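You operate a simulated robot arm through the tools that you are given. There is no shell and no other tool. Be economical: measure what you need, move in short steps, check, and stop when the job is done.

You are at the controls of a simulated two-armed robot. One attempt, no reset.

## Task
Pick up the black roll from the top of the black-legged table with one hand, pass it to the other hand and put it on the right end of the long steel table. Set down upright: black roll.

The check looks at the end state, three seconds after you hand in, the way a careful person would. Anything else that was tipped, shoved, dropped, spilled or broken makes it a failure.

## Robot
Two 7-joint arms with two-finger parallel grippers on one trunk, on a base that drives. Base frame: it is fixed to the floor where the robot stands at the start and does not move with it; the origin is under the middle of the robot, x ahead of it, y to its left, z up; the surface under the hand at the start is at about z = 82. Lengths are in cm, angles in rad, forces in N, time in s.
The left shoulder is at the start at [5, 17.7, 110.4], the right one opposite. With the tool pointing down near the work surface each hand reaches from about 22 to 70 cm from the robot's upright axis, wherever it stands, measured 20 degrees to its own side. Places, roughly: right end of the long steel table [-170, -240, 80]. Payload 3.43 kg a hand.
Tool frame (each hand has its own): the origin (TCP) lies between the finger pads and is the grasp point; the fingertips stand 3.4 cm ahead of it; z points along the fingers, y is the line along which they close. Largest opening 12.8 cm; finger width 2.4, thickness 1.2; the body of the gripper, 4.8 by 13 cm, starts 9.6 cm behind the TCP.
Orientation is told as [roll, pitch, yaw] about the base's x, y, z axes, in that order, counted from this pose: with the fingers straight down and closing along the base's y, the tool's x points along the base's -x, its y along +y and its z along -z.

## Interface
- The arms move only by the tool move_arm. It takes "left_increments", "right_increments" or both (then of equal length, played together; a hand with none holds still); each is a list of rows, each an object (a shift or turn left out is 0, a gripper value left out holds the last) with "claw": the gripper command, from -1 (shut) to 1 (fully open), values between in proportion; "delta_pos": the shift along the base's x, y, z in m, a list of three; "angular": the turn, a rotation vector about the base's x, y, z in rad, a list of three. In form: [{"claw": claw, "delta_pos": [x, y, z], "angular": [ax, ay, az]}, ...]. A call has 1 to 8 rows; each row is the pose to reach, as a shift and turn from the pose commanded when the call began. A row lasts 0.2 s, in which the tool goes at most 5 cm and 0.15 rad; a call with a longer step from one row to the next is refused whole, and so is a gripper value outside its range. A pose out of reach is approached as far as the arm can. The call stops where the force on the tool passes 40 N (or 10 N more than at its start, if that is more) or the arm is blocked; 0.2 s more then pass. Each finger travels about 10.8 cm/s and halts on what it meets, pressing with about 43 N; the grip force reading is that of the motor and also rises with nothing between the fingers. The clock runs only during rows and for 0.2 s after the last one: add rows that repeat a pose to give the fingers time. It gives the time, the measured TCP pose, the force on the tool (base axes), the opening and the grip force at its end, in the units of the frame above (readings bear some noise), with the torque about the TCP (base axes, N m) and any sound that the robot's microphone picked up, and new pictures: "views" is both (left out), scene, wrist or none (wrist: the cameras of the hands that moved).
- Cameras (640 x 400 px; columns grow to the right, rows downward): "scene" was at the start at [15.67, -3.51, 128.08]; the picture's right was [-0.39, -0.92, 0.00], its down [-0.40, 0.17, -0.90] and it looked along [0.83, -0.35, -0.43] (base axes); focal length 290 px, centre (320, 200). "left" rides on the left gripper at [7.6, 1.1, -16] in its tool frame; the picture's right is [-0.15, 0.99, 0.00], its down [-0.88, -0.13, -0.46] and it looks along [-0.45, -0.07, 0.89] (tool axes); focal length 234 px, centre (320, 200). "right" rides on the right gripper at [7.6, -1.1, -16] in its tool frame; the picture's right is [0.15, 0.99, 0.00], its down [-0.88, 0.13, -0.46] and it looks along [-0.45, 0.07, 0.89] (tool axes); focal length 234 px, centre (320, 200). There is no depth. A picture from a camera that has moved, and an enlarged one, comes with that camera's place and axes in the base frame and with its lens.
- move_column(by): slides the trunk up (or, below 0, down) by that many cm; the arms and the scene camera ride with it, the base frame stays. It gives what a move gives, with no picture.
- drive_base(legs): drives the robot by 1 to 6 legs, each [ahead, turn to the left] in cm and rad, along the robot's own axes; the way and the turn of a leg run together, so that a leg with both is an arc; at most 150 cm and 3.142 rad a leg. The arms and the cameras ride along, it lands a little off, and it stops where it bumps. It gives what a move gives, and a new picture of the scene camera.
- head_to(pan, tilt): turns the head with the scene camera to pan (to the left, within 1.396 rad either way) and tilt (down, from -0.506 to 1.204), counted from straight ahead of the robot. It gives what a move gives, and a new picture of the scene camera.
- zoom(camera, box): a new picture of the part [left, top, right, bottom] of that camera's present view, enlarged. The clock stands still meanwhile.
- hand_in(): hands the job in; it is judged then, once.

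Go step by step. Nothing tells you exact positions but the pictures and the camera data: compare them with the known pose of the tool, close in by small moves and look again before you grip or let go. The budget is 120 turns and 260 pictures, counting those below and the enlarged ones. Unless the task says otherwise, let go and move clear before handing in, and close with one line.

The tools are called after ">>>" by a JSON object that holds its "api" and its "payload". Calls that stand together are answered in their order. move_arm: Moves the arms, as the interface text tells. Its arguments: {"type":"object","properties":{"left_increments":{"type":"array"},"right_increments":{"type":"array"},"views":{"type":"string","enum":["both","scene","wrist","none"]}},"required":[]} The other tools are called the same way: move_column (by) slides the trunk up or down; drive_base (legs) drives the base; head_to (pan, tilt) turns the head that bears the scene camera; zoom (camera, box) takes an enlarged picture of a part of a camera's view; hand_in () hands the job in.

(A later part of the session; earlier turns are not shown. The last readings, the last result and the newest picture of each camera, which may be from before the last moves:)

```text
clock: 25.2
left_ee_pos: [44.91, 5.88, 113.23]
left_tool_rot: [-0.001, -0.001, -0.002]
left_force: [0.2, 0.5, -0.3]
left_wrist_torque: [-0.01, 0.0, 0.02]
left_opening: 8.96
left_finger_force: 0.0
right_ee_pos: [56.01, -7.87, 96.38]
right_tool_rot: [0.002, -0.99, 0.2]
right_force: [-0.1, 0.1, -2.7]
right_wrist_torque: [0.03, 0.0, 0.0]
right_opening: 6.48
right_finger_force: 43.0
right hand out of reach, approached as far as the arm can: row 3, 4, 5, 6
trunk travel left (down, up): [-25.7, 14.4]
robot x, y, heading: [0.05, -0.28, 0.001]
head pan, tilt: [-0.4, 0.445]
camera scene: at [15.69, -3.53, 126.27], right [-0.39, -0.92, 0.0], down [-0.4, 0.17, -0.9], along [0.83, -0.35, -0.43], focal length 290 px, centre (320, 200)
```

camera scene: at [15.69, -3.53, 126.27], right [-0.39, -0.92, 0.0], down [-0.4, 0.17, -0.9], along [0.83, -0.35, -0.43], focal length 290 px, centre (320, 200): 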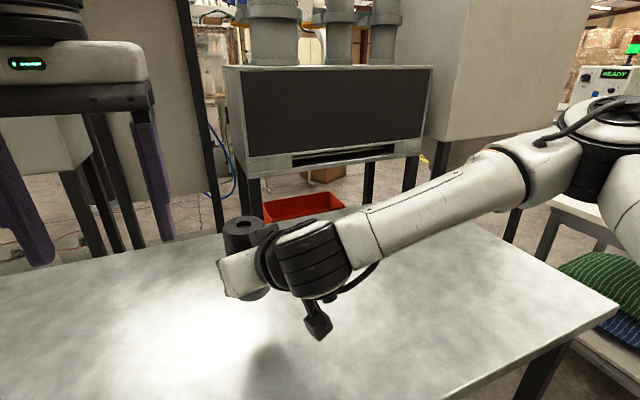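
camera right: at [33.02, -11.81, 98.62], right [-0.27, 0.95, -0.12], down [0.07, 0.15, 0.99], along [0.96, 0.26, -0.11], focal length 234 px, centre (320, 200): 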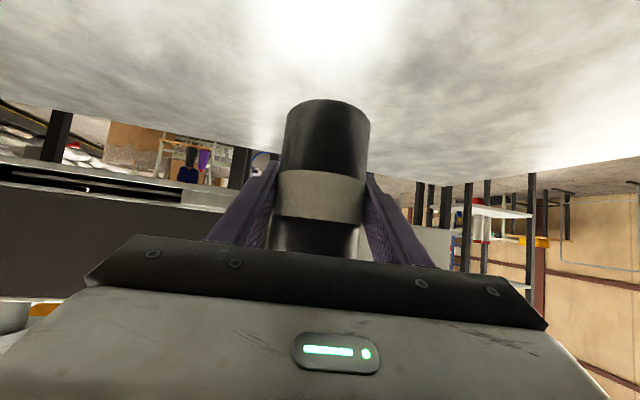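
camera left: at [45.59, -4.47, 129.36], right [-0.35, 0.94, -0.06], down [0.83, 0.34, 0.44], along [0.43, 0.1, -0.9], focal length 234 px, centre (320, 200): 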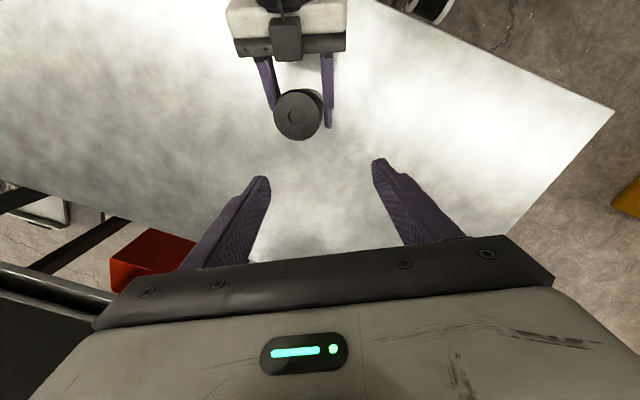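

The right arm can go farther left only with more inward yaw. I yaw it to about 0.8 while moving left.

>>> {"api": "move_arm", "payload": {"right_increments": [{"delta_pos": [0, 0.01, 0], "angular": [0, 0, 0.1]}, {"delta_pos": [-0.005, 0.02, 0], "angular": [0, 0, 0.2]}, {"delta_pos": [-0.01, 0.03, 0], "angular": [0, 0, 0.3]}, {"delta_pos": [-0.015, 0.04, 0], "angular": [0, 0, 0.4]}, {"delta_pos": [-0.02, 0.055, 0], "angular": [0, 0, 0.5]}, {"delta_pos": [-0.025, 0.07, 0], "angular": [0, 0, 0.6]}, {"delta_pos": [-0.025, 0.08, 0], "angular": [0, 0, 0.6]}]}}

```text
clock: 26.9
left_ee_pos: [44.81, 6.05, 113.2]
left_tool_rot: [0.002, 0.001, -0.004]
left_force: [-0.8, 0.1, -0.1]
left_wrist_torque: [0.01, -0.03, 0.01]
left_opening: 8.95
left_finger_force: 0.0
right_ee_pos: [53.43, 0.03, 96.47]
right_tool_rot: [0.0, -0.991, 0.799]
right_force: [0.1, 0.0, -2.0]
right_wrist_torque: [-0.01, 0.01, 0.03]
right_opening: 6.46
right_finger_force: 43.3
trunk travel left (down, up): [-25.7, 14.4]
robot x, y, heading: [0.27, -0.24, 0.003]
head pan, tilt: [-0.4, 0.445]
camera scene: at [15.7, -3.52, 126.27], right [-0.39, -0.92, 0.0], down [-0.4, 0.17, -0.9], along [0.83, -0.35, -0.43], focal length 290 px, centre (320, 200)
camera right: at [42.08, -13.31, 98.81], right [-0.76, 0.63, -0.12], down [-0.02, 0.16, 0.99], along [0.64, 0.76, -0.11], focal length 234 px, centre (320, 200)
```

scene: 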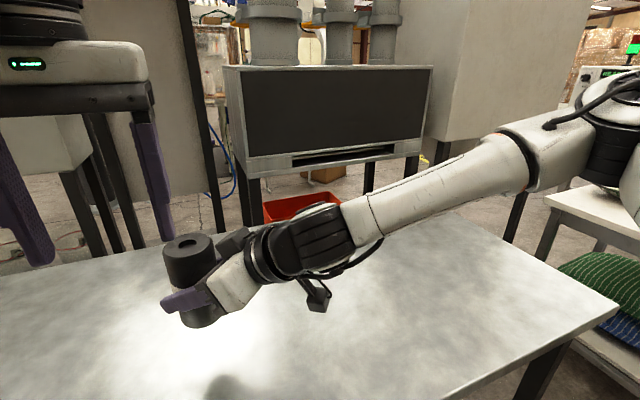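
right: 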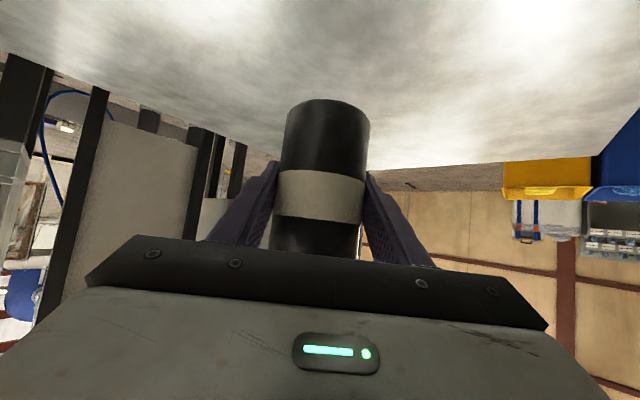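

The roll is now at about (53.4, 0), with its top at about 104. I yaw the left hand to -0.5 and move it over the roll, staying above it.

>>> {"api": "move_arm", "payload": {"left_increments": [{"delta_pos": [0.015, -0.01, 0.01], "angular": [0, 0, -0.1]}, {"delta_pos": [0.03, -0.02, 0.01], "angular": [0, 0, -0.2]}, {"delta_pos": [0.05, -0.033, 0.01], "angular": [0, 0, -0.3]}, {"delta_pos": [0.07, -0.046, 0.01], "angular": [0, 0, -0.4]}, {"delta_pos": [0.087, -0.06, 0.01], "angular": [0, 0, -0.5]}, {"delta_pos": [0.087, -0.06, 0.01], "angular": [0, 0, -0.5]}]}}

```text
clock: 28.2
left_ee_pos: [52.95, 0.04, 113.95]
left_tool_rot: [0.001, -0.003, -0.504]
left_force: [0.5, -0.4, 0.5]
left_wrist_torque: [0.02, -0.02, 0.01]
left_opening: 8.92
left_finger_force: 0.1
left hand out of reach, approached as far as the arm can: row 5, 6
right_ee_pos: [53.52, -0.03, 96.42]
right_tool_rot: [0.001, -0.991, 0.798]
right_force: [0.6, 0.2, -2.2]
right_wrist_torque: [0.02, 0.0, -0.01]
right_opening: 6.5
right_finger_force: 43.0
trunk travel left (down, up): [-25.7, 14.4]
robot x, y, heading: [-0.19, -0.05, 0.002]
head pan, tilt: [-0.4, 0.445]
camera scene: at [15.68, -3.53, 126.27], right [-0.39, -0.92, 0.0], down [-0.4, 0.17, -0.9], along [0.83, -0.35, -0.43], focal length 290 px, centre (320, 200)
camera left: at [46.96, 4.85, 129.81], right [0.61, 0.79, 0.0], down [0.71, -0.54, 0.46], along [0.36, -0.28, -0.89], focal length 234 px, centre (320, 200)
```

scene: 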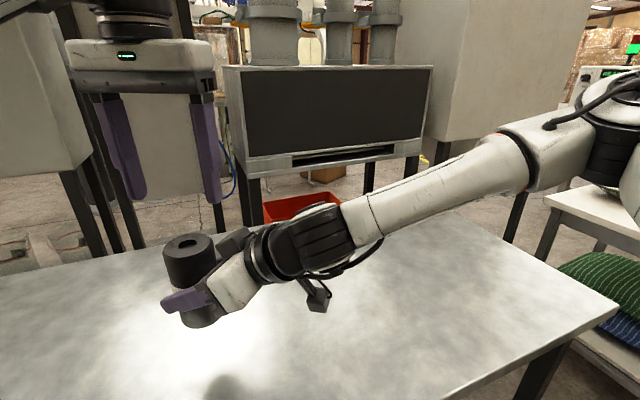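
left: 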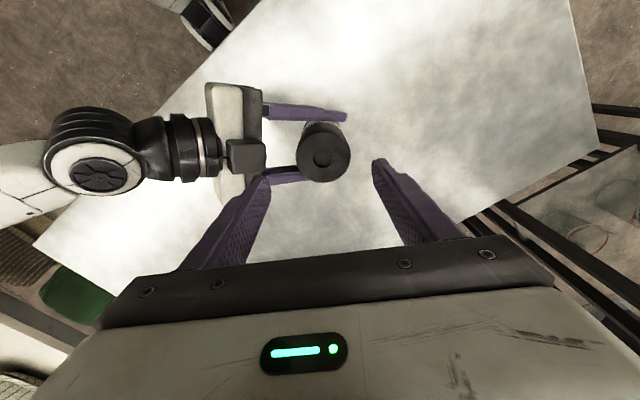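

The roll's axis is at about (53, 0.3) and its top at about 103.8. I lower the left hand until its tips are level with the top, then look.

>>> {"api": "move_arm", "payload": {"left_increments": [{"delta_pos": [0, 0.003, -0.025]}, {"delta_pos": [0, 0.003, -0.05]}, {"delta_pos": [0, 0.003, -0.07]}, {"delta_pos": [0, 0.003, -0.07]}]}}

```text
clock: 29.2
left_ee_pos: [52.91, 0.44, 106.98]
left_tool_rot: [0.0, 0.0, -0.504]
left_force: [0.7, 0.8, 0.3]
left_wrist_torque: [0.0, 0.0, -0.05]
left_opening: 8.92
left_finger_force: 0.0
right_ee_pos: [53.49, 0.12, 96.38]
right_tool_rot: [0.0, -0.992, 0.797]
right_force: [-0.6, 0.0, -3.4]
right_wrist_torque: [0.03, -0.05, 0.01]
right_opening: 6.47
right_finger_force: 43.3
trunk travel left (down, up): [-25.7, 14.4]
robot x, y, heading: [0.07, 0.16, -0.0]
head pan, tilt: [-0.4, 0.445]
camera scene: at [15.68, -3.52, 126.27], right [-0.39, -0.92, 0.0], down [-0.4, 0.17, -0.9], along [0.83, -0.35, -0.43], focal length 290 px, centre (320, 200)
camera left: at [46.86, 5.03, 122.97], right [0.61, 0.8, 0.0], down [0.71, -0.54, 0.46], along [0.36, -0.28, -0.89], focal length 234 px, centre (320, 200)
```

scene: 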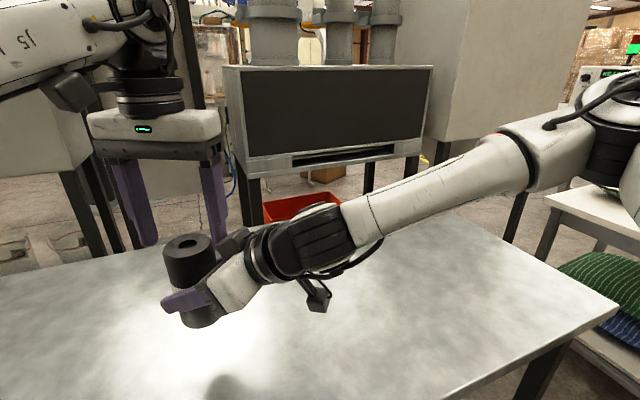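
left: 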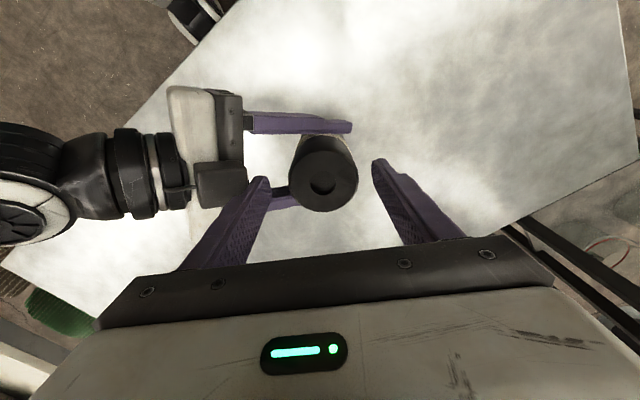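

It is centred. I check the clearance between the left finger and the dark block on the right gripper before going lower.

>>> {"api": "zoom", "payload": {"camera": "left", "box": [160, 80, 420, 250]}}

>>> {"api": "zoom", "payload": {"camera": "scene", "box": [90, 120, 330, 340]}}

```text
2.35 times, centred on (290, 165) of left
camera zoom: at [46.86, 5.03, 122.97], right [0.61, 0.8, 0.0], down [0.71, -0.54, 0.46], along [0.36, -0.28, -0.89], focal length 551 px, centre (391, 282)
```

zoom: 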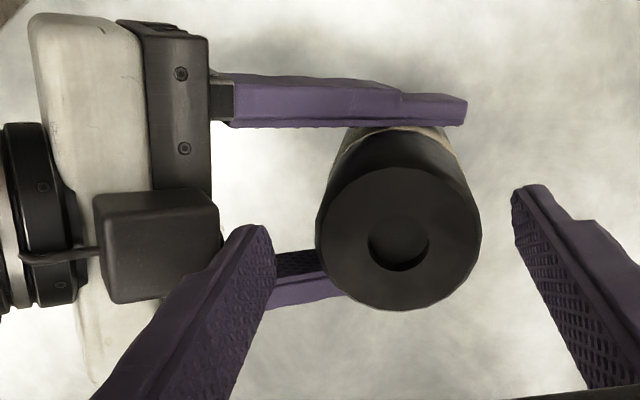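

```text
1.82 times, centred on (210, 230) of scene
camera zoom: at [15.68, -3.52, 126.27], right [-0.39, -0.92, 0.0], down [-0.4, 0.17, -0.9], along [0.83, -0.35, -0.43], focal length 528 px, centre (520, 146)
```

zoom: 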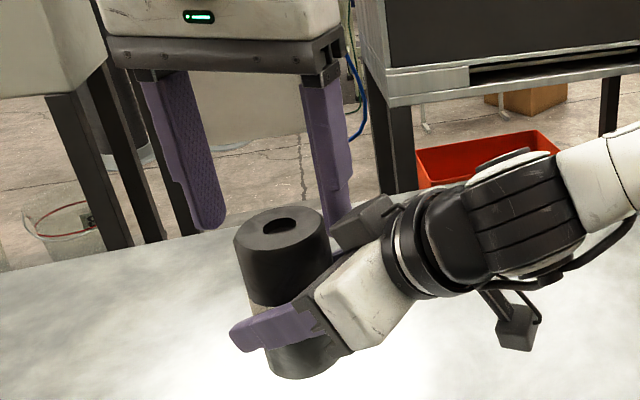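

A sensor box on the right gripper sits about 6 cm behind the roll's axis. I narrow the left opening to 7.6 cm for clearance, shift 0.2 cm, and recheck.

>>> {"api": "move_arm", "payload": {"left_increments": [{"claw": 0.19, "delta_pos": [0.001, 0.002, 0]}, {"delta_pos": [0.001, 0.002, 0]}, {"delta_pos": [0.001, 0.002, -0.005]}, {"delta_pos": [0.001, 0.002, -0.01]}], "views": "none"}}

>>> {"api": "zoom", "payload": {"camera": "left", "box": [160, 80, 420, 250]}}

```text
clock: 30.2
left_ee_pos: [53.11, 0.59, 105.85]
left_tool_rot: [-0.002, 0.0, -0.505]
left_force: [0.2, 0.5, -0.2]
left_wrist_torque: [0.05, -0.02, 0.02]
left_opening: 7.6
left_finger_force: 0.0
right_ee_pos: [53.58, 0.08, 96.39]
right_tool_rot: [-0.001, -0.992, 0.798]
right_force: [0.4, -0.5, -2.1]
right_wrist_torque: [-0.01, -0.01, -0.03]
right_opening: 6.46
right_finger_force: 42.7
trunk travel left (down, up): [-25.7, 14.4]
robot x, y, heading: [-0.25, -0.18, 0.003]
head pan, tilt: [-0.4, 0.445]
```

```text
2.35 times, centred on (290, 165) of left
camera zoom: at [47.05, 5.28, 121.91], right [0.61, 0.8, 0.0], down [0.71, -0.54, 0.46], along [0.36, -0.28, -0.89], focal length 551 px, centre (391, 282)
```

zoom: 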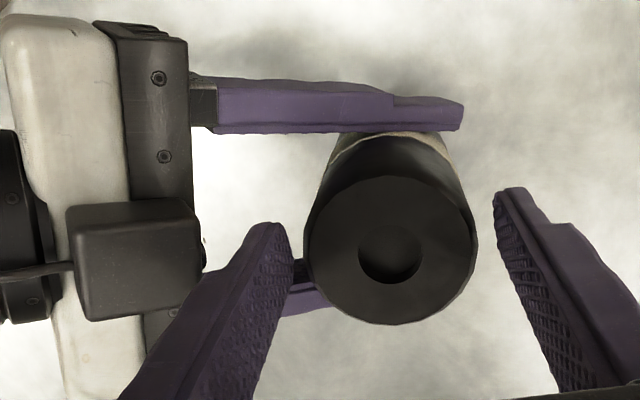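

Centred and clear. I descend 2 cm more and look again.

>>> {"api": "move_arm", "payload": {"left_increments": [{"delta_pos": [0, 0, -0.01]}, {"delta_pos": [0, 0, -0.02]}, {"delta_pos": [0, 0, -0.02]}], "views": "scene"}}

>>> {"api": "zoom", "payload": {"camera": "left", "box": [160, 80, 420, 250]}}

```text
clock: 31.1
left_ee_pos: [53.12, 0.65, 103.86]
left_tool_rot: [0.0, 0.0, -0.504]
left_force: [-0.3, 0.4, -0.1]
left_wrist_torque: [-0.02, 0.04, -0.03]
left_opening: 7.62
left_finger_force: 0.0
right_ee_pos: [53.43, 0.01, 96.43]
right_tool_rot: [0.0, -0.993, 0.797]
right_force: [0.5, -0.6, -3.2]
right_wrist_torque: [-0.02, 0.01, 0.01]
right_opening: 6.47
right_finger_force: 42.8
trunk travel left (down, up): [-25.7, 14.4]
robot x, y, heading: [-0.16, -0.08, 0.001]
head pan, tilt: [-0.4, 0.445]
camera scene: at [15.69, -3.52, 126.27], right [-0.39, -0.92, 0.0], down [-0.4, 0.17, -0.9], along [0.83, -0.35, -0.43], focal length 290 px, centre (320, 200)
```

scene: 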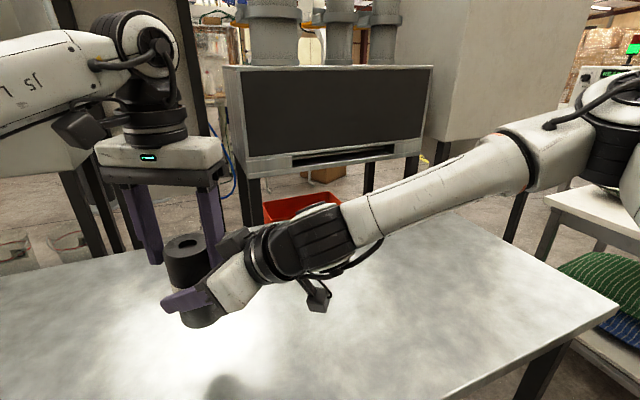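

```text
2.35 times, centred on (290, 165) of left
camera zoom: at [47.01, 5.27, 119.88], right [0.61, 0.8, 0.0], down [0.71, -0.54, 0.46], along [0.36, -0.28, -0.89], focal length 551 px, centre (391, 282)
```

zoom: 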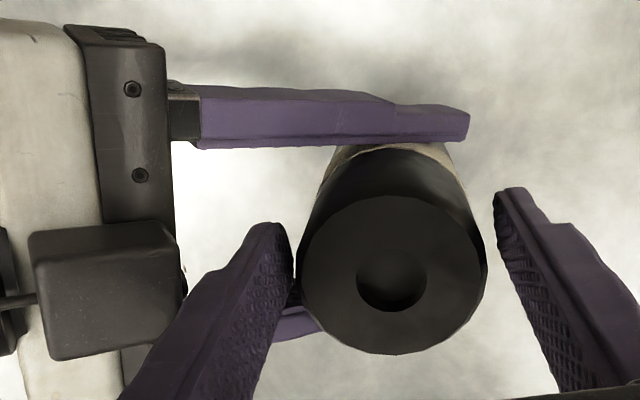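

Still clear. I go down 1.6 cm more.

>>> {"api": "move_arm", "payload": {"left_increments": [{"delta_pos": [0, 0, -0.008]}, {"delta_pos": [0, 0, -0.016]}, {"delta_pos": [0, 0, -0.016]}], "views": "none"}}

>>> {"api": "zoom", "payload": {"camera": "left", "box": [160, 80, 420, 250]}}

```text
clock: 31.9
left_ee_pos: [53.01, 0.57, 102.23]
left_tool_rot: [-0.001, 0.0, -0.504]
left_force: [0.5, 0.4, 0.2]
left_wrist_torque: [0.02, 0.02, 0.02]
left_opening: 7.64
left_finger_force: 0.0
right_ee_pos: [53.48, 0.16, 96.29]
right_tool_rot: [-0.001, -0.991, 0.797]
right_force: [-1.1, -0.3, -3.0]
right_wrist_torque: [-0.02, 0.03, -0.04]
right_opening: 6.5
right_finger_force: 43.3
trunk travel left (down, up): [-25.7, 14.4]
robot x, y, heading: [0.04, 0.26, -0.003]
head pan, tilt: [-0.4, 0.445]
```

```text
2.35 times, centred on (290, 165) of left
camera zoom: at [47.04, 5.28, 118.22], right [0.61, 0.8, 0.0], down [0.71, -0.54, 0.46], along [0.36, -0.28, -0.89], focal length 551 px, centre (391, 282)
```

zoom: 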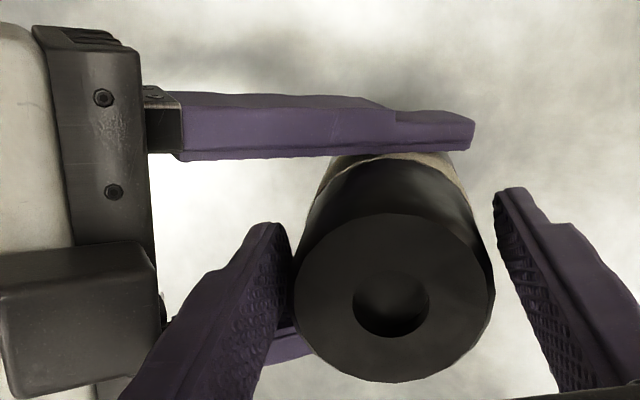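

No contact and centred. I close the left hand on the upper part, with both hands holding.

>>> {"api": "move_arm", "payload": {"left_increments": [{"claw": 0.1}, {"claw": 0.03}, {"claw": -0.1}, {"claw": -0.5}, {"claw": -1}, {"claw": -1}], "views": "both"}}

```text
clock: 33.2
left_ee_pos: [52.96, 0.64, 102.24]
left_tool_rot: [0.0, 0.0, -0.506]
left_force: [-4.0, -4.9, 0.3]
left_wrist_torque: [-0.16, 0.04, -0.04]
left_opening: 6.54
left_finger_force: 43.4
right_ee_pos: [53.45, 0.11, 96.46]
right_tool_rot: [0.001, -0.991, 0.797]
right_force: [3.6, 4.7, -2.8]
right_wrist_torque: [-0.1, 0.12, -0.02]
right_opening: 6.46
right_finger_force: 42.7
trunk travel left (down, up): [-25.7, 14.4]
robot x, y, heading: [0.07, 0.06, 0.001]
head pan, tilt: [-0.4, 0.445]
camera scene: at [15.69, -3.52, 126.27], right [-0.39, -0.92, 0.0], down [-0.4, 0.17, -0.9], along [0.83, -0.35, -0.43], focal length 290 px, centre (320, 200)
camera left: at [47.02, 5.23, 118.24], right [0.61, 0.79, 0.0], down [0.71, -0.54, 0.46], along [0.36, -0.28, -0.89], focal length 234 px, centre (320, 200)
```

scene: 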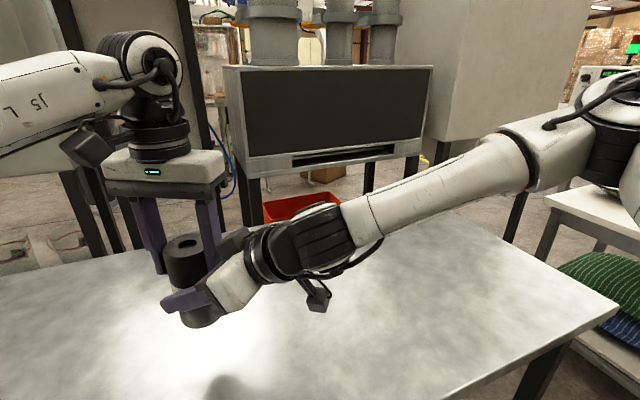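
left: 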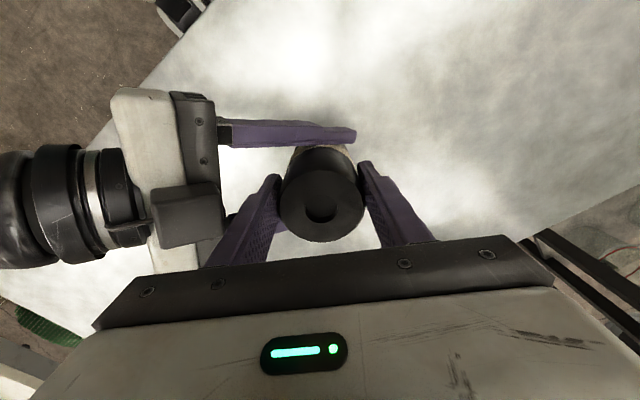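

Both hands hold. I open the right hand gently.

>>> {"api": "move_arm", "payload": {"right_increments": [{"claw": 0.06}, {"claw": 0.15}, {"claw": 0.4}, {"claw": 0.8}, {"claw": 0.8}], "views": "both"}}

>>> {"api": "zoom", "payload": {"camera": "left", "box": [160, 80, 420, 250]}}

```text
clock: 34.5
left_ee_pos: [53.11, 0.6, 102.27]
left_tool_rot: [0.0, 0.001, -0.505]
left_force: [0.1, 0.1, 0.2]
left_wrist_torque: [-0.01, 0.01, -0.03]
left_opening: 6.52
left_finger_force: 42.9
right_ee_pos: [53.56, 0.1, 96.41]
right_tool_rot: [-0.001, -0.99, 0.797]
right_force: [0.4, 0.7, 0.0]
right_wrist_torque: [-0.02, 0.02, 0.01]
right_opening: 11.53
right_finger_force: 0.0
trunk travel left (down, up): [-25.7, 14.4]
robot x, y, heading: [0.4, -0.32, -0.0]
head pan, tilt: [-0.4, 0.445]
camera scene: at [15.69, -3.52, 126.27], right [-0.39, -0.92, 0.0], down [-0.4, 0.17, -0.9], along [0.83, -0.35, -0.43], focal length 290 px, centre (320, 200)
camera right: at [42.06, -13.31, 98.8], right [-0.76, 0.63, -0.12], down [-0.02, 0.16, 0.99], along [0.64, 0.76, -0.11], focal length 234 px, centre (320, 200)
```

scene: 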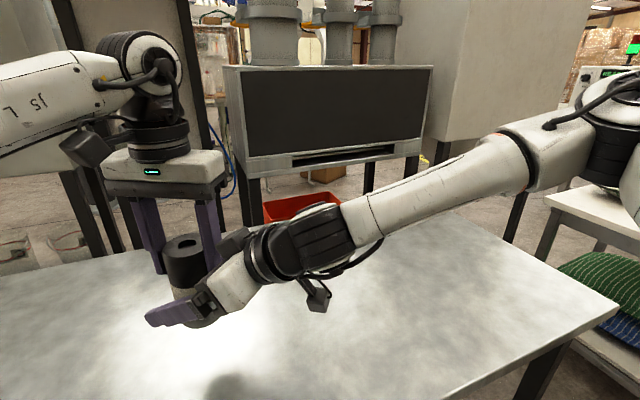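
right: 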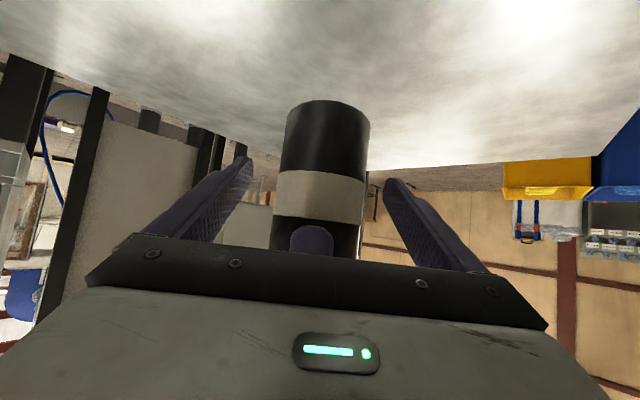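

```text
2.35 times, centred on (290, 165) of left
camera zoom: at [47.04, 5.27, 118.24], right [0.61, 0.8, 0.0], down [0.71, -0.54, 0.46], along [0.36, -0.28, -0.89], focal length 551 px, centre (391, 282)
```

zoom: 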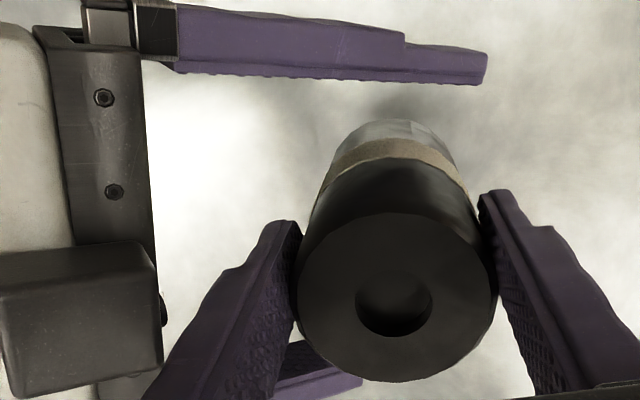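

The left hand holds it. The right hand backs out along the horizontal.

>>> {"api": "move_arm", "payload": {"right_increments": [{"delta_pos": [-0.014, -0.014, 0.002]}, {"delta_pos": [-0.035, -0.035, 0.005]}, {"delta_pos": [-0.06, -0.06, 0.008]}, {"delta_pos": [-0.08, -0.085, 0.01]}, {"delta_pos": [-0.1, -0.11, 0.01]}, {"delta_pos": [-0.11, -0.14, 0.01]}], "views": "both"}}

```text
clock: 35.9
left_ee_pos: [52.96, 0.59, 102.29]
left_tool_rot: [0.002, -0.001, -0.504]
left_force: [-1.2, 1.1, 0.2]
left_wrist_torque: [-0.04, 0.02, -0.02]
left_opening: 6.51
left_finger_force: 42.7
right_ee_pos: [42.89, -14.0, 97.35]
right_tool_rot: [0.001, -0.993, 0.797]
right_force: [0.3, 0.2, 0.3]
right_wrist_torque: [0.01, -0.02, -0.03]
right_opening: 11.51
right_finger_force: 0.2
trunk travel left (down, up): [-25.7, 14.4]
robot x, y, heading: [0.03, -0.25, -0.0]
head pan, tilt: [-0.4, 0.445]
camera scene: at [15.65, -3.54, 126.28], right [-0.39, -0.92, 0.0], down [-0.4, 0.17, -0.9], along [0.83, -0.35, -0.43], focal length 290 px, centre (320, 200)
camera right: at [31.24, -27.34, 99.75], right [-0.76, 0.63, -0.12], down [-0.02, 0.16, 0.99], along [0.64, 0.76, -0.11], focal length 234 px, centre (320, 200)
```

scene: 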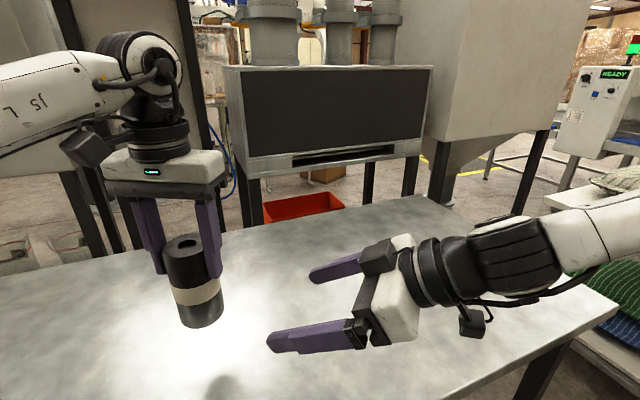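
right: 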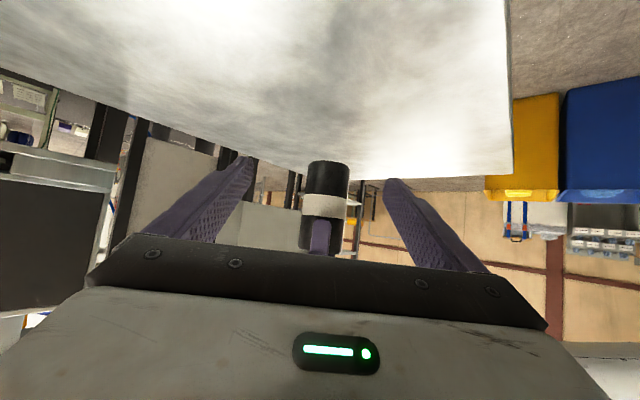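

The handover is done and the roll hangs upright in the left hand. I tuck the right arm and raise the left slowly.

>>> {"api": "move_arm", "payload": {"right_increments": [{"delta_pos": [-0.006, -0.02, 0.019], "angular": [-0.047, 0.111, -0.087]}, {"delta_pos": [-0.012, -0.04, 0.038], "angular": [-0.094, 0.222, -0.174]}, {"delta_pos": [-0.018, -0.06, 0.057], "angular": [-0.141, 0.333, -0.26]}, {"delta_pos": [-0.025, -0.08, 0.075], "angular": [-0.188, 0.444, -0.347]}, {"delta_pos": [-0.032, -0.1, 0.094], "angular": [-0.234, 0.554, -0.434]}, {"delta_pos": [-0.038, -0.12, 0.113], "angular": [-0.281, 0.665, -0.521]}, {"delta_pos": [-0.044, -0.14, 0.132], "angular": [-0.328, 0.776, -0.607]}, {"delta_pos": [-0.05, -0.16, 0.15], "angular": [-0.375, 0.887, -0.694]}], "left_increments": [{"delta_pos": [0, 0, 0.004]}, {"delta_pos": [0, 0, 0.01]}, {"delta_pos": [0, 0, 0.017]}, {"delta_pos": [-0.005, 0.004, 0.025]}, {"delta_pos": [-0.012, 0.01, 0.033]}, {"delta_pos": [-0.02, 0.017, 0.04]}, {"delta_pos": [-0.03, 0.025, 0.046]}, {"delta_pos": [-0.04, 0.033, 0.05]}], "views": "scene"}}

>>> {"api": "move_arm", "payload": {"left_increments": [{"delta_pos": [-0.01, 0.01, 0.005]}, {"delta_pos": [-0.02, 0.02, 0.01]}, {"delta_pos": [-0.035, 0.03, 0.02]}, {"delta_pos": [-0.05, 0.04, 0.03]}, {"delta_pos": [-0.06, 0.05, 0.04]}, {"delta_pos": [-0.07, 0.06, 0.045]}], "views": "both"}}

```text
clock: 37.6
left_ee_pos: [49.36, 3.67, 106.99]
left_tool_rot: [0.002, 0.006, -0.507]
left_force: [0.9, -1.5, -4.1]
left_wrist_torque: [0.16, 0.16, 0.02]
left_opening: 6.55
left_finger_force: 43.5
right_ee_pos: [46.67, -36.91, 92.19]
right_tool_rot: [0.461, -0.333, -0.03]
right_force: [1.3, -1.4, -1.6]
right_wrist_torque: [0.21, 0.12, 0.12]
right_opening: 11.53
right_finger_force: 0.1
right hand out of reach, approached as far as the arm can: row 2, 3, 4, 5, 6, 7, 8
trunk travel left (down, up): [-25.7, 14.4]
robot x, y, heading: [0.12, 0.23, -0.001]
head pan, tilt: [-0.4, 0.445]
camera scene: at [16.04, -3.85, 126.2], right [-0.39, -0.92, 0.0], down [-0.4, 0.17, -0.9], along [0.83, -0.35, -0.44], focal length 290 px, centre (320, 200)
```

scene: 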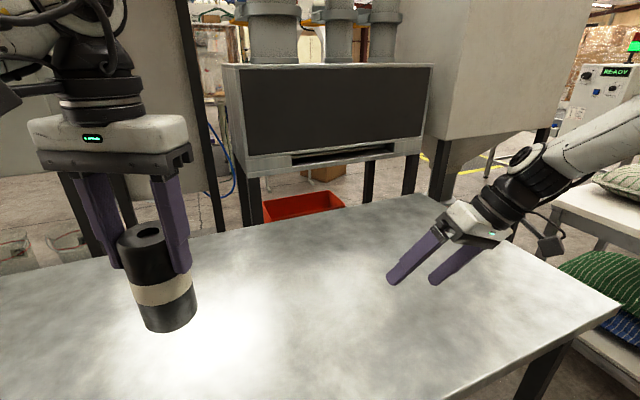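

```text
clock: 39.0
left_ee_pos: [42.12, 9.95, 111.83]
left_tool_rot: [-0.001, -0.001, -0.505]
left_force: [0.7, -0.7, -2.5]
left_wrist_torque: [0.0, 0.01, 0.02]
left_opening: 6.53
left_finger_force: 42.4
right_ee_pos: [46.39, -36.87, 92.53]
right_tool_rot: [0.455, -0.34, -0.029]
right_force: [-0.5, -0.1, -0.1]
right_wrist_torque: [-0.03, 0.01, 0.0]
right_opening: 11.52
right_finger_force: 0.1
trunk travel left (down, up): [-25.7, 14.4]
robot x, y, heading: [-0.22, -0.43, -0.001]
head pan, tilt: [-0.4, 0.445]
camera scene: at [15.67, -3.5, 126.28], right [-0.39, -0.92, 0.0], down [-0.4, 0.17, -0.9], along [0.83, -0.35, -0.43], focal length 290 px, centre (320, 200)
camera left: at [36.0, 14.59, 127.76], right [0.61, 0.8, 0.0], down [0.71, -0.54, 0.46], along [0.36, -0.28, -0.89], focal length 234 px, centre (320, 200)
```

scene: 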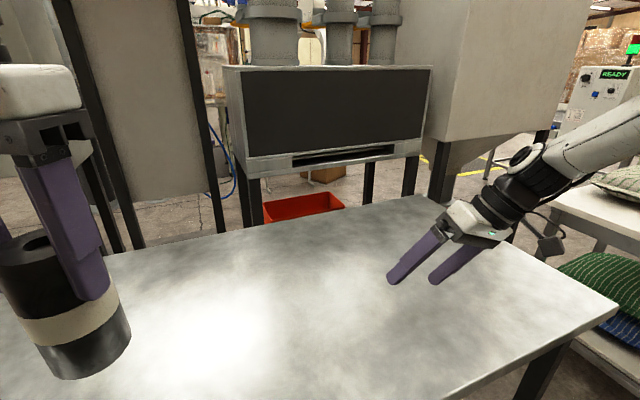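
left: 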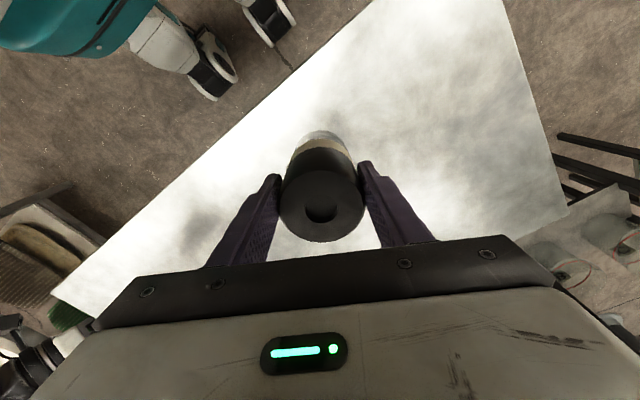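

The roll is held firmly. I straighten and raise the right hand.

>>> {"api": "move_arm", "payload": {"right_increments": [{"delta_pos": [-0.013, 0.006, 0.03], "angular": [-0.09, 0.068, -0.01]}, {"delta_pos": [-0.026, 0.012, 0.06], "angular": [-0.18, 0.136, -0.02]}, {"delta_pos": [-0.04, 0.018, 0.09], "angular": [-0.27, 0.204, -0.03]}, {"delta_pos": [-0.055, 0.024, 0.12], "angular": [-0.36, 0.272, -0.04]}, {"delta_pos": [-0.07, 0.03, 0.15], "angular": [-0.455, 0.34, -0.05]}, {"delta_pos": [-0.08, 0.035, 0.18], "angular": [-0.455, 0.34, -0.05]}, {"delta_pos": [-0.08, 0.035, 0.18], "angular": [-0.455, 0.34, -0.05]}], "views": "none"}}

>>> {"api": "head_to", "payload": {"pan": -1.396, "tilt": 0.4}}

```text
clock: 39.9
left_ee_pos: [41.72, 10.19, 111.86]
left_tool_rot: [0.001, -0.005, -0.505]
left_force: [0.4, -0.9, -2.9]
left_wrist_torque: [0.01, 0.06, 0.03]
left_opening: 6.51
left_finger_force: 43.0
right_ee_pos: [44.26, -43.47, 87.32]
right_tool_rot: [0.338, -0.246, -0.007]
right_force: [-14.1, 18.6, 30.9]
right_wrist_torque: [-0.42, 0.7, -0.61]
right_opening: 9.91
right_finger_force: 0.0
right hand out of reach, approached as far as the arm can: row 1, 2, 3, 4
trunk travel left (down, up): [-25.7, 14.4]
robot x, y, heading: [-0.01, -0.12, -0.005]
head pan, tilt: [-0.4, 0.445]
stopped in row 4 (right hand): the force on the tool passed its limit at 64 N (the readings are from after the stop); the commanded pose is now the measured one
```

```text
clock: 41.1
left_ee_pos: [41.8, 10.21, 111.84]
left_tool_rot: [-0.003, -0.006, -0.504]
left_force: [-0.3, -0.4, -2.9]
left_wrist_torque: [0.01, 0.05, 0.02]
left_opening: 6.55
left_finger_force: 42.6
right_ee_pos: [44.45, -43.59, 87.44]
right_tool_rot: [0.332, -0.25, -0.006]
right_force: [-9.0, 20.6, 36.0]
right_wrist_torque: [-0.56, 0.4, -0.41]
right_opening: 9.72
right_finger_force: 0.1
trunk travel left (down, up): [-25.7, 14.4]
robot x, y, heading: [-0.37, 0.06, -0.002]
head pan, tilt: [-1.396, 0.4]
camera scene: at [8.51, -8.61, 126.78], right [-0.98, -0.17, 0.0], down [-0.07, 0.38, -0.92], along [0.16, -0.91, -0.38], focal length 290 px, centre (320, 200)
```

scene: 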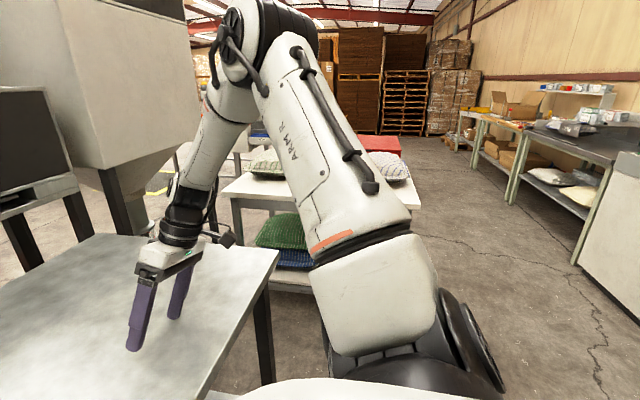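

The right arm's joints were at a limit and its fingertip came down on the table. I lift everything off with the trunk.

>>> {"api": "move_column", "payload": {"by": 6}}

>>> {"api": "move_arm", "payload": {"right_increments": [{"delta_pos": [0, 0, 0.01]}, {"delta_pos": [0, 0, 0.02]}, {"delta_pos": [0, 0, 0.03]}], "views": "scene"}}

```text
clock: 42.1
left_ee_pos: [42.12, 9.91, 117.8]
left_tool_rot: [-0.001, 0.0, -0.505]
left_force: [0.4, -0.4, -2.7]
left_wrist_torque: [0.01, 0.05, -0.01]
left_opening: 6.5
left_finger_force: 43.1
right_ee_pos: [44.45, -43.99, 92.67]
right_tool_rot: [0.328, -0.243, -0.007]
right_force: [0.4, -0.6, -0.2]
right_wrist_torque: [-0.05, 0.02, 0.01]
right_opening: 11.51
right_finger_force: 0.1
trunk travel left (down, up): [-31.7, 8.4]
robot x, y, heading: [-0.18, -0.1, 0.003]
head pan, tilt: [-1.396, 0.4]
```

```text
clock: 42.9
left_ee_pos: [42.09, 9.91, 117.72]
left_tool_rot: [0.002, 0.0, -0.503]
left_force: [-0.2, -0.3, -2.9]
left_wrist_torque: [0.02, 0.02, -0.04]
left_opening: 6.53
left_finger_force: 43.0
right_ee_pos: [44.41, -45.14, 94.45]
right_tool_rot: [0.338, -0.25, -0.01]
right_force: [-0.2, 0.0, 0.8]
right_wrist_torque: [-0.03, -0.02, 0.02]
right_opening: 11.51
right_finger_force: 0.1
right hand out of reach, approached as far as the arm can: row 2, 3
trunk travel left (down, up): [-31.7, 8.4]
robot x, y, heading: [0.33, 0.04, 0.003]
head pan, tilt: [-1.396, 0.4]
camera scene: at [8.83, -9.07, 132.69], right [-0.98, -0.17, 0.0], down [-0.07, 0.38, -0.92], along [0.16, -0.91, -0.39], focal length 290 px, centre (320, 200)
```

scene: 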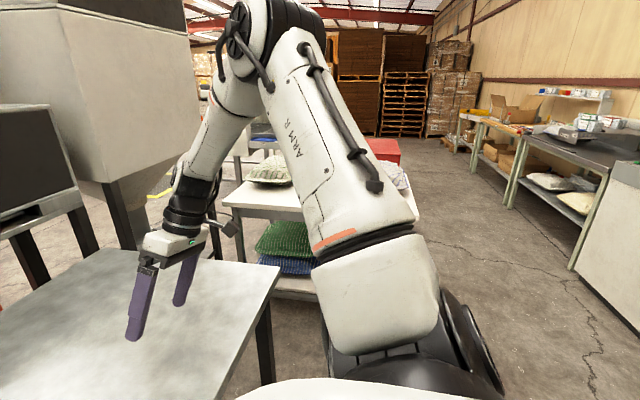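

It is free of the table. The elbow is high and the wrist is at a limit, so I try moving back toward the earlier good region.

>>> {"api": "move_arm", "payload": {"right_increments": [{"delta_pos": [0, 0.03, 0.01]}, {"delta_pos": [0, 0.06, 0.02]}, {"delta_pos": [0, 0.09, 0.03]}, {"delta_pos": [0, 0.12, 0.04]}, {"delta_pos": [0, 0.15, 0.05]}], "views": "none"}}

```text
clock: 44.1
left_ee_pos: [42.06, 10.04, 117.75]
left_tool_rot: [0.001, -0.002, -0.504]
left_force: [0.2, 0.4, -2.2]
left_wrist_torque: [0.0, 0.0, 0.03]
left_opening: 6.51
left_finger_force: 43.0
right_ee_pos: [42.61, -35.49, 92.65]
right_tool_rot: [0.391, -0.281, -0.023]
right_force: [0.6, 0.6, 0.2]
right_wrist_torque: [0.01, 0.03, -0.02]
right_opening: 11.53
right_finger_force: 0.0
right hand out of reach, approached as far as the arm can: row 1, 2, 3, 4, 5
trunk travel left (down, up): [-31.7, 8.4]
robot x, y, heading: [-0.07, -0.17, -0.001]
head pan, tilt: [-1.396, 0.4]
```

The wrist folded the wrong way. I return to the earlier good pose (pitch -0.8, yaw 0.4, about (44, -18, 98)) and will unwind from there.

>>> {"api": "move_arm", "payload": {"right_increments": [{"delta_pos": [0.003, 0.035, 0.011], "angular": [-0.048, -0.113, 0.041]}, {"delta_pos": [0.006, 0.07, 0.022], "angular": [-0.097, -0.227, 0.082]}, {"delta_pos": [0.009, 0.105, 0.033], "angular": [-0.145, -0.34, 0.122]}, {"delta_pos": [0.012, 0.14, 0.044], "angular": [-0.194, -0.454, 0.163]}, {"delta_pos": [0.015, 0.175, 0.055], "angular": [-0.242, -0.567, 0.204]}, {"delta_pos": [0.015, 0.175, 0.055], "angular": [-0.242, -0.567, 0.204]}], "views": "scene"}}

```text
clock: 45.5
left_ee_pos: [42.0, 9.91, 117.78]
left_tool_rot: [0.002, 0.002, -0.504]
left_force: [0.5, 0.5, -2.9]
left_wrist_torque: [0.0, -0.01, 0.03]
left_opening: 6.53
left_finger_force: 42.6
right_ee_pos: [44.09, -17.99, 98.17]
right_tool_rot: [-0.007, -0.799, 0.403]
right_force: [-0.1, -0.2, -0.4]
right_wrist_torque: [0.01, -0.01, -0.02]
right_opening: 11.52
right_finger_force: 0.0
trunk travel left (down, up): [-31.7, 8.4]
robot x, y, heading: [0.01, -0.03, -0.001]
head pan, tilt: [-1.396, 0.4]
camera scene: at [8.82, -9.09, 132.69], right [-0.98, -0.17, 0.0], down [-0.07, 0.38, -0.92], along [0.16, -0.91, -0.39], focal length 290 px, centre (320, 200)
```

scene: 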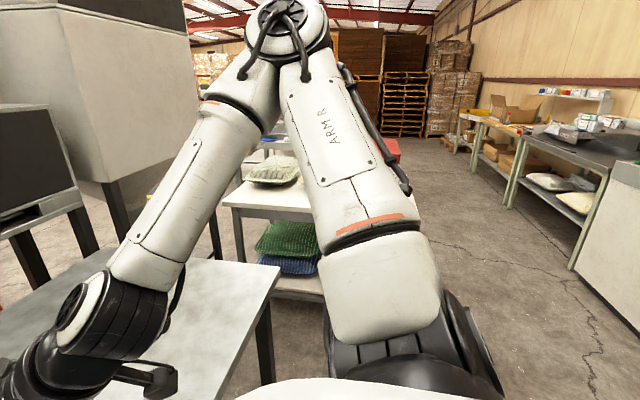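

It is back in reach. Now I unwind to upright, following the original path in reverse.

>>> {"api": "move_arm", "payload": {"right_increments": [{"delta_pos": [-0.005, -0.005, 0.015], "angular": [-0.023, 0.113, -0.054]}, {"delta_pos": [-0.012, -0.012, 0.03], "angular": [-0.046, 0.225, -0.108]}, {"delta_pos": [-0.02, -0.025, 0.048], "angular": [-0.069, 0.338, -0.162]}, {"delta_pos": [-0.03, -0.04, 0.066], "angular": [-0.091, 0.45, -0.217]}, {"delta_pos": [-0.04, -0.06, 0.084], "angular": [-0.114, 0.563, -0.271]}, {"delta_pos": [-0.05, -0.08, 0.102], "angular": [-0.137, 0.675, -0.325]}, {"delta_pos": [-0.06, -0.1, 0.12], "angular": [-0.16, 0.788, -0.379]}, {"delta_pos": [-0.06, -0.1, 0.12], "angular": [-0.16, 0.788, -0.379]}], "views": "none"}}

```text
clock: 47.3
left_ee_pos: [42.11, 9.92, 117.78]
left_tool_rot: [0.001, 0.001, -0.506]
left_force: [0.0, -0.2, -2.9]
left_wrist_torque: [0.03, 0.01, -0.04]
left_opening: 6.49
left_finger_force: 43.0
right_ee_pos: [38.03, -28.09, 110.23]
right_tool_rot: [-0.006, 0.001, -0.001]
right_force: [-0.2, 0.1, -0.1]
right_wrist_torque: [-0.02, 0.01, -0.01]
right_opening: 11.55
right_finger_force: 0.1
trunk travel left (down, up): [-31.7, 8.4]
robot x, y, heading: [-0.01, 0.27, -0.005]
head pan, tilt: [-1.396, 0.4]
```

The right arm is tucked. I look left and further down right to choose a drive path.

>>> {"api": "head_to", "payload": {"pan": 1.396, "tilt": 0.6}}

>>> {"api": "head_to", "payload": {"pan": -1.396, "tilt": 0.7}}

>>> {"api": "head_to", "payload": {"pan": 0.0, "tilt": 1.1}}

```text
clock: 49.8
left_ee_pos: [41.98, 9.82, 117.7]
left_tool_rot: [0.001, -0.001, -0.503]
left_force: [0.1, -0.2, -3.5]
left_wrist_torque: [-0.01, 0.02, 0.0]
left_opening: 6.53
left_finger_force: 43.3
right_ee_pos: [37.99, -27.99, 110.34]
right_tool_rot: [-0.007, -0.002, -0.001]
right_force: [0.0, 0.1, 0.4]
right_wrist_torque: [-0.05, 0.02, 0.01]
right_opening: 11.54
right_finger_force: 0.1
trunk travel left (down, up): [-31.7, 8.4]
robot x, y, heading: [0.25, -0.22, 0.001]
head pan, tilt: [1.396, 0.6]
camera scene: at [8.76, 8.76, 130.87], right [0.98, -0.17, 0.0], down [-0.1, -0.56, -0.83], along [0.14, 0.81, -0.56], focal length 290 px, centre (320, 200)
```

scene: 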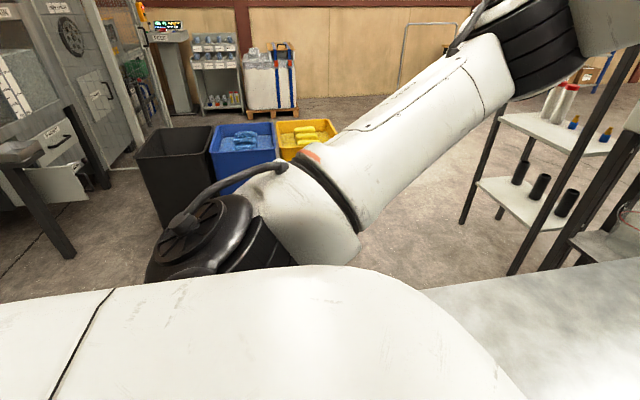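

```text
clock: 52.3
left_ee_pos: [42.04, 9.83, 117.73]
left_tool_rot: [0.002, 0.001, -0.506]
left_force: [0.5, -0.1, -2.2]
left_wrist_torque: [-0.01, 0.05, 0.02]
left_opening: 6.5
left_finger_force: 43.1
right_ee_pos: [37.95, -28.11, 110.17]
right_tool_rot: [-0.008, -0.002, 0.001]
right_force: [-1.3, 0.7, 0.3]
right_wrist_torque: [-0.02, 0.02, -0.02]
right_opening: 11.56
right_finger_force: 0.0
trunk travel left (down, up): [-31.7, 8.4]
robot x, y, heading: [0.06, 0.16, -0.001]
head pan, tilt: [-1.396, 0.7]
camera scene: at [8.7, -8.31, 130.01], right [-0.98, -0.17, 0.0], down [-0.11, 0.63, -0.76], along [0.13, -0.75, -0.64], focal length 290 px, centre (320, 200)
```

scene: 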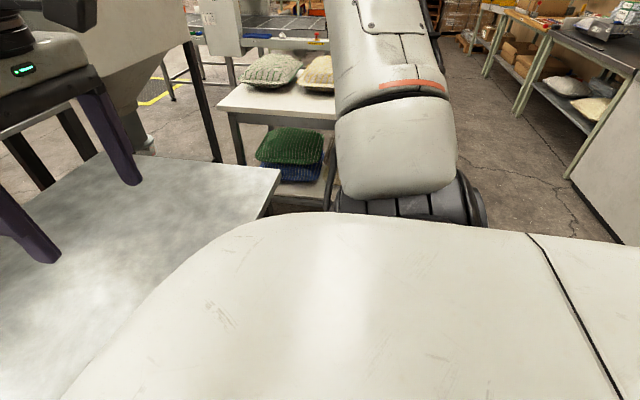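

```text
clock: 53.8
left_ee_pos: [42.04, 9.88, 117.73]
left_tool_rot: [0.002, -0.002, -0.504]
left_force: [-0.9, 0.2, -3.4]
left_wrist_torque: [0.0, 0.06, -0.01]
left_opening: 6.52
left_finger_force: 42.7
right_ee_pos: [37.95, -28.1, 110.21]
right_tool_rot: [-0.008, 0.0, -0.001]
right_force: [0.2, -0.1, 0.2]
right_wrist_torque: [-0.01, -0.04, 0.04]
right_opening: 11.52
right_finger_force: 0.1
trunk travel left (down, up): [-31.7, 8.4]
robot x, y, heading: [0.02, -0.15, -0.001]
head pan, tilt: [0.0, 1.1]
camera scene: at [13.53, 0.05, 127.01], right [0.0, -1.0, 0.0], down [-0.89, 0.0, -0.45], along [0.45, 0.0, -0.89], focal length 290 px, centre (320, 200)
```

scene: 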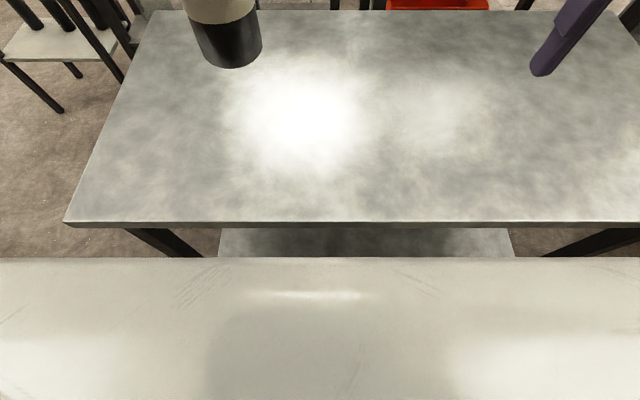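

The table edge is at x≈32, and the floor to the right rear looks clear. A white cabinet front and then the steel table run along x≈-146. I back up 50 cm, then look.

>>> {"api": "drive_base", "payload": {"legs": [[-50, 0]]}}

>>> {"api": "head_to", "payload": {"pan": -1.396, "tilt": 0.35}}

```text
clock: 56.7
left_ee_pos: [-8.3, 10.05, 117.75]
left_tool_rot: [0.001, -0.002, -0.502]
left_force: [-0.3, 0.3, -3.4]
left_wrist_torque: [0.03, -0.02, -0.01]
left_opening: 6.51
left_finger_force: 43.0
right_ee_pos: [-12.14, -28.15, 110.33]
right_tool_rot: [-0.005, -0.002, 0.006]
right_force: [-0.3, -0.8, -0.2]
right_wrist_torque: [0.01, -0.01, 0.0]
right_opening: 11.53
right_finger_force: 0.1
trunk travel left (down, up): [-31.7, 8.4]
robot x, y, heading: [-50.22, -0.16, 0.006]
head pan, tilt: [0.0, 1.1]
camera scene: at [-36.71, -0.01, 127.01], right [0.0, -1.0, 0.0], down [-0.89, 0.0, -0.45], along [0.45, 0.0, -0.89], focal length 290 px, centre (320, 200)
```

scene: 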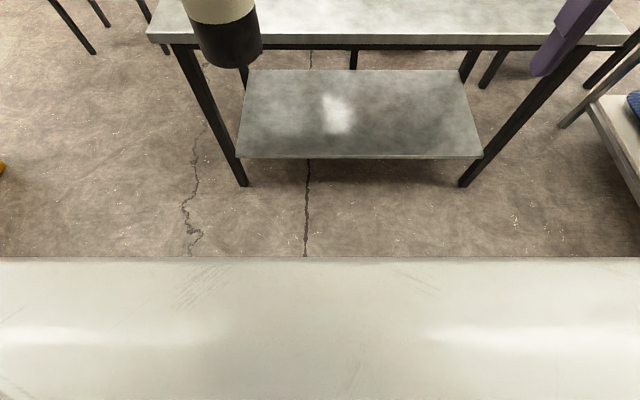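

```text
clock: 58.3
left_ee_pos: [-8.21, 9.89, 117.63]
left_tool_rot: [0.002, 0.0, -0.499]
left_force: [-0.5, 0.0, -1.9]
left_wrist_torque: [0.01, 0.02, -0.01]
left_opening: 6.51
left_finger_force: 43.0
right_ee_pos: [-12.15, -28.04, 110.26]
right_tool_rot: [-0.007, -0.001, 0.005]
right_force: [0.6, -0.2, 0.3]
right_wrist_torque: [0.0, -0.02, 0.01]
right_opening: 11.5
right_finger_force: 0.0
trunk travel left (down, up): [-31.7, 8.4]
robot x, y, heading: [-50.56, -0.1, 0.008]
head pan, tilt: [-1.396, 0.351]
camera scene: at [-41.32, -9.2, 133.14], right [-0.98, -0.18, 0.0], down [-0.06, 0.34, -0.94], along [0.17, -0.92, -0.34], focal length 290 px, centre (320, 200)
```

scene: 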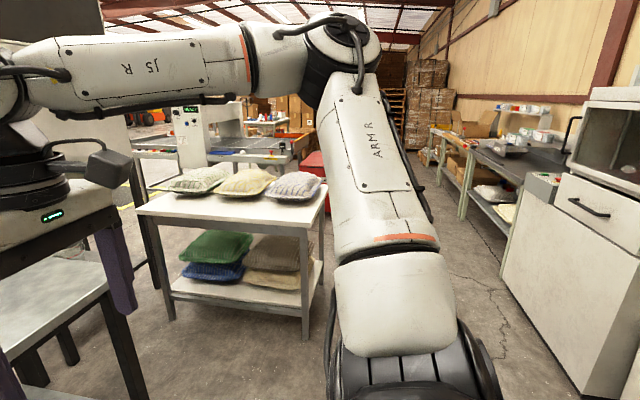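

The corridor between the bench (x>-10) and the cabinet and table (x<-145) is clear. I turn right to face down it.

>>> {"api": "head_to", "payload": {"pan": -0.3, "tilt": 0.45}}

>>> {"api": "drive_base", "payload": {"legs": [[0, -1.75]]}}

```text
clock: 59.6
left_ee_pos: [-8.16, 10.02, 117.67]
left_tool_rot: [0.003, -0.001, -0.501]
left_force: [0.3, -0.2, -3.2]
left_wrist_torque: [0.04, 0.03, -0.02]
left_opening: 6.5
left_finger_force: 42.9
right_ee_pos: [-12.04, -28.09, 110.16]
right_tool_rot: [-0.008, -0.002, 0.005]
right_force: [0.0, -0.5, -1.1]
right_wrist_torque: [-0.02, 0.01, 0.02]
right_opening: 11.52
right_finger_force: 0.0
trunk travel left (down, up): [-31.7, 8.4]
robot x, y, heading: [-49.77, 0.11, 0.006]
head pan, tilt: [-0.3, 0.45]
camera scene: at [-34.19, -2.73, 132.23], right [-0.29, -0.96, 0.0], down [-0.42, 0.13, -0.9], along [0.86, -0.26, -0.44], focal length 290 px, centre (320, 200)
```

scene: 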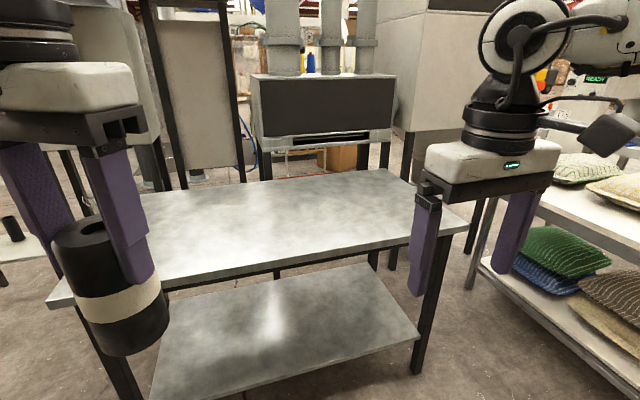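

```text
clock: 64.3
left_ee_pos: [-49.39, -43.28, 117.74]
left_tool_rot: [0.003, 0.0, -2.287]
left_force: [0.5, -0.6, -2.9]
left_wrist_torque: [-0.01, -0.03, -0.04]
left_opening: 6.49
left_finger_force: 43.1
right_ee_pos: [-85.63, -31.31, 110.34]
right_tool_rot: [-0.006, -0.002, -1.781]
right_force: [-0.4, 0.1, 0.8]
right_wrist_torque: [-0.02, -0.04, -0.02]
right_opening: 11.54
right_finger_force: 0.1
trunk travel left (down, up): [-31.7, 8.4]
robot x, y, heading: [-50.32, 0.25, -1.784]
head pan, tilt: [-0.3, 0.45]
camera scene: at [-55.97, -14.95, 132.23], right [-0.87, 0.49, 0.0], down [0.21, 0.38, -0.9], along [-0.44, -0.79, -0.44], focal length 290 px, centre (320, 200)
```

scene: 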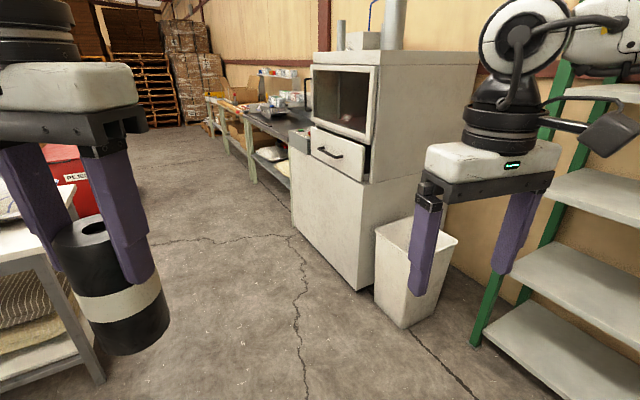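

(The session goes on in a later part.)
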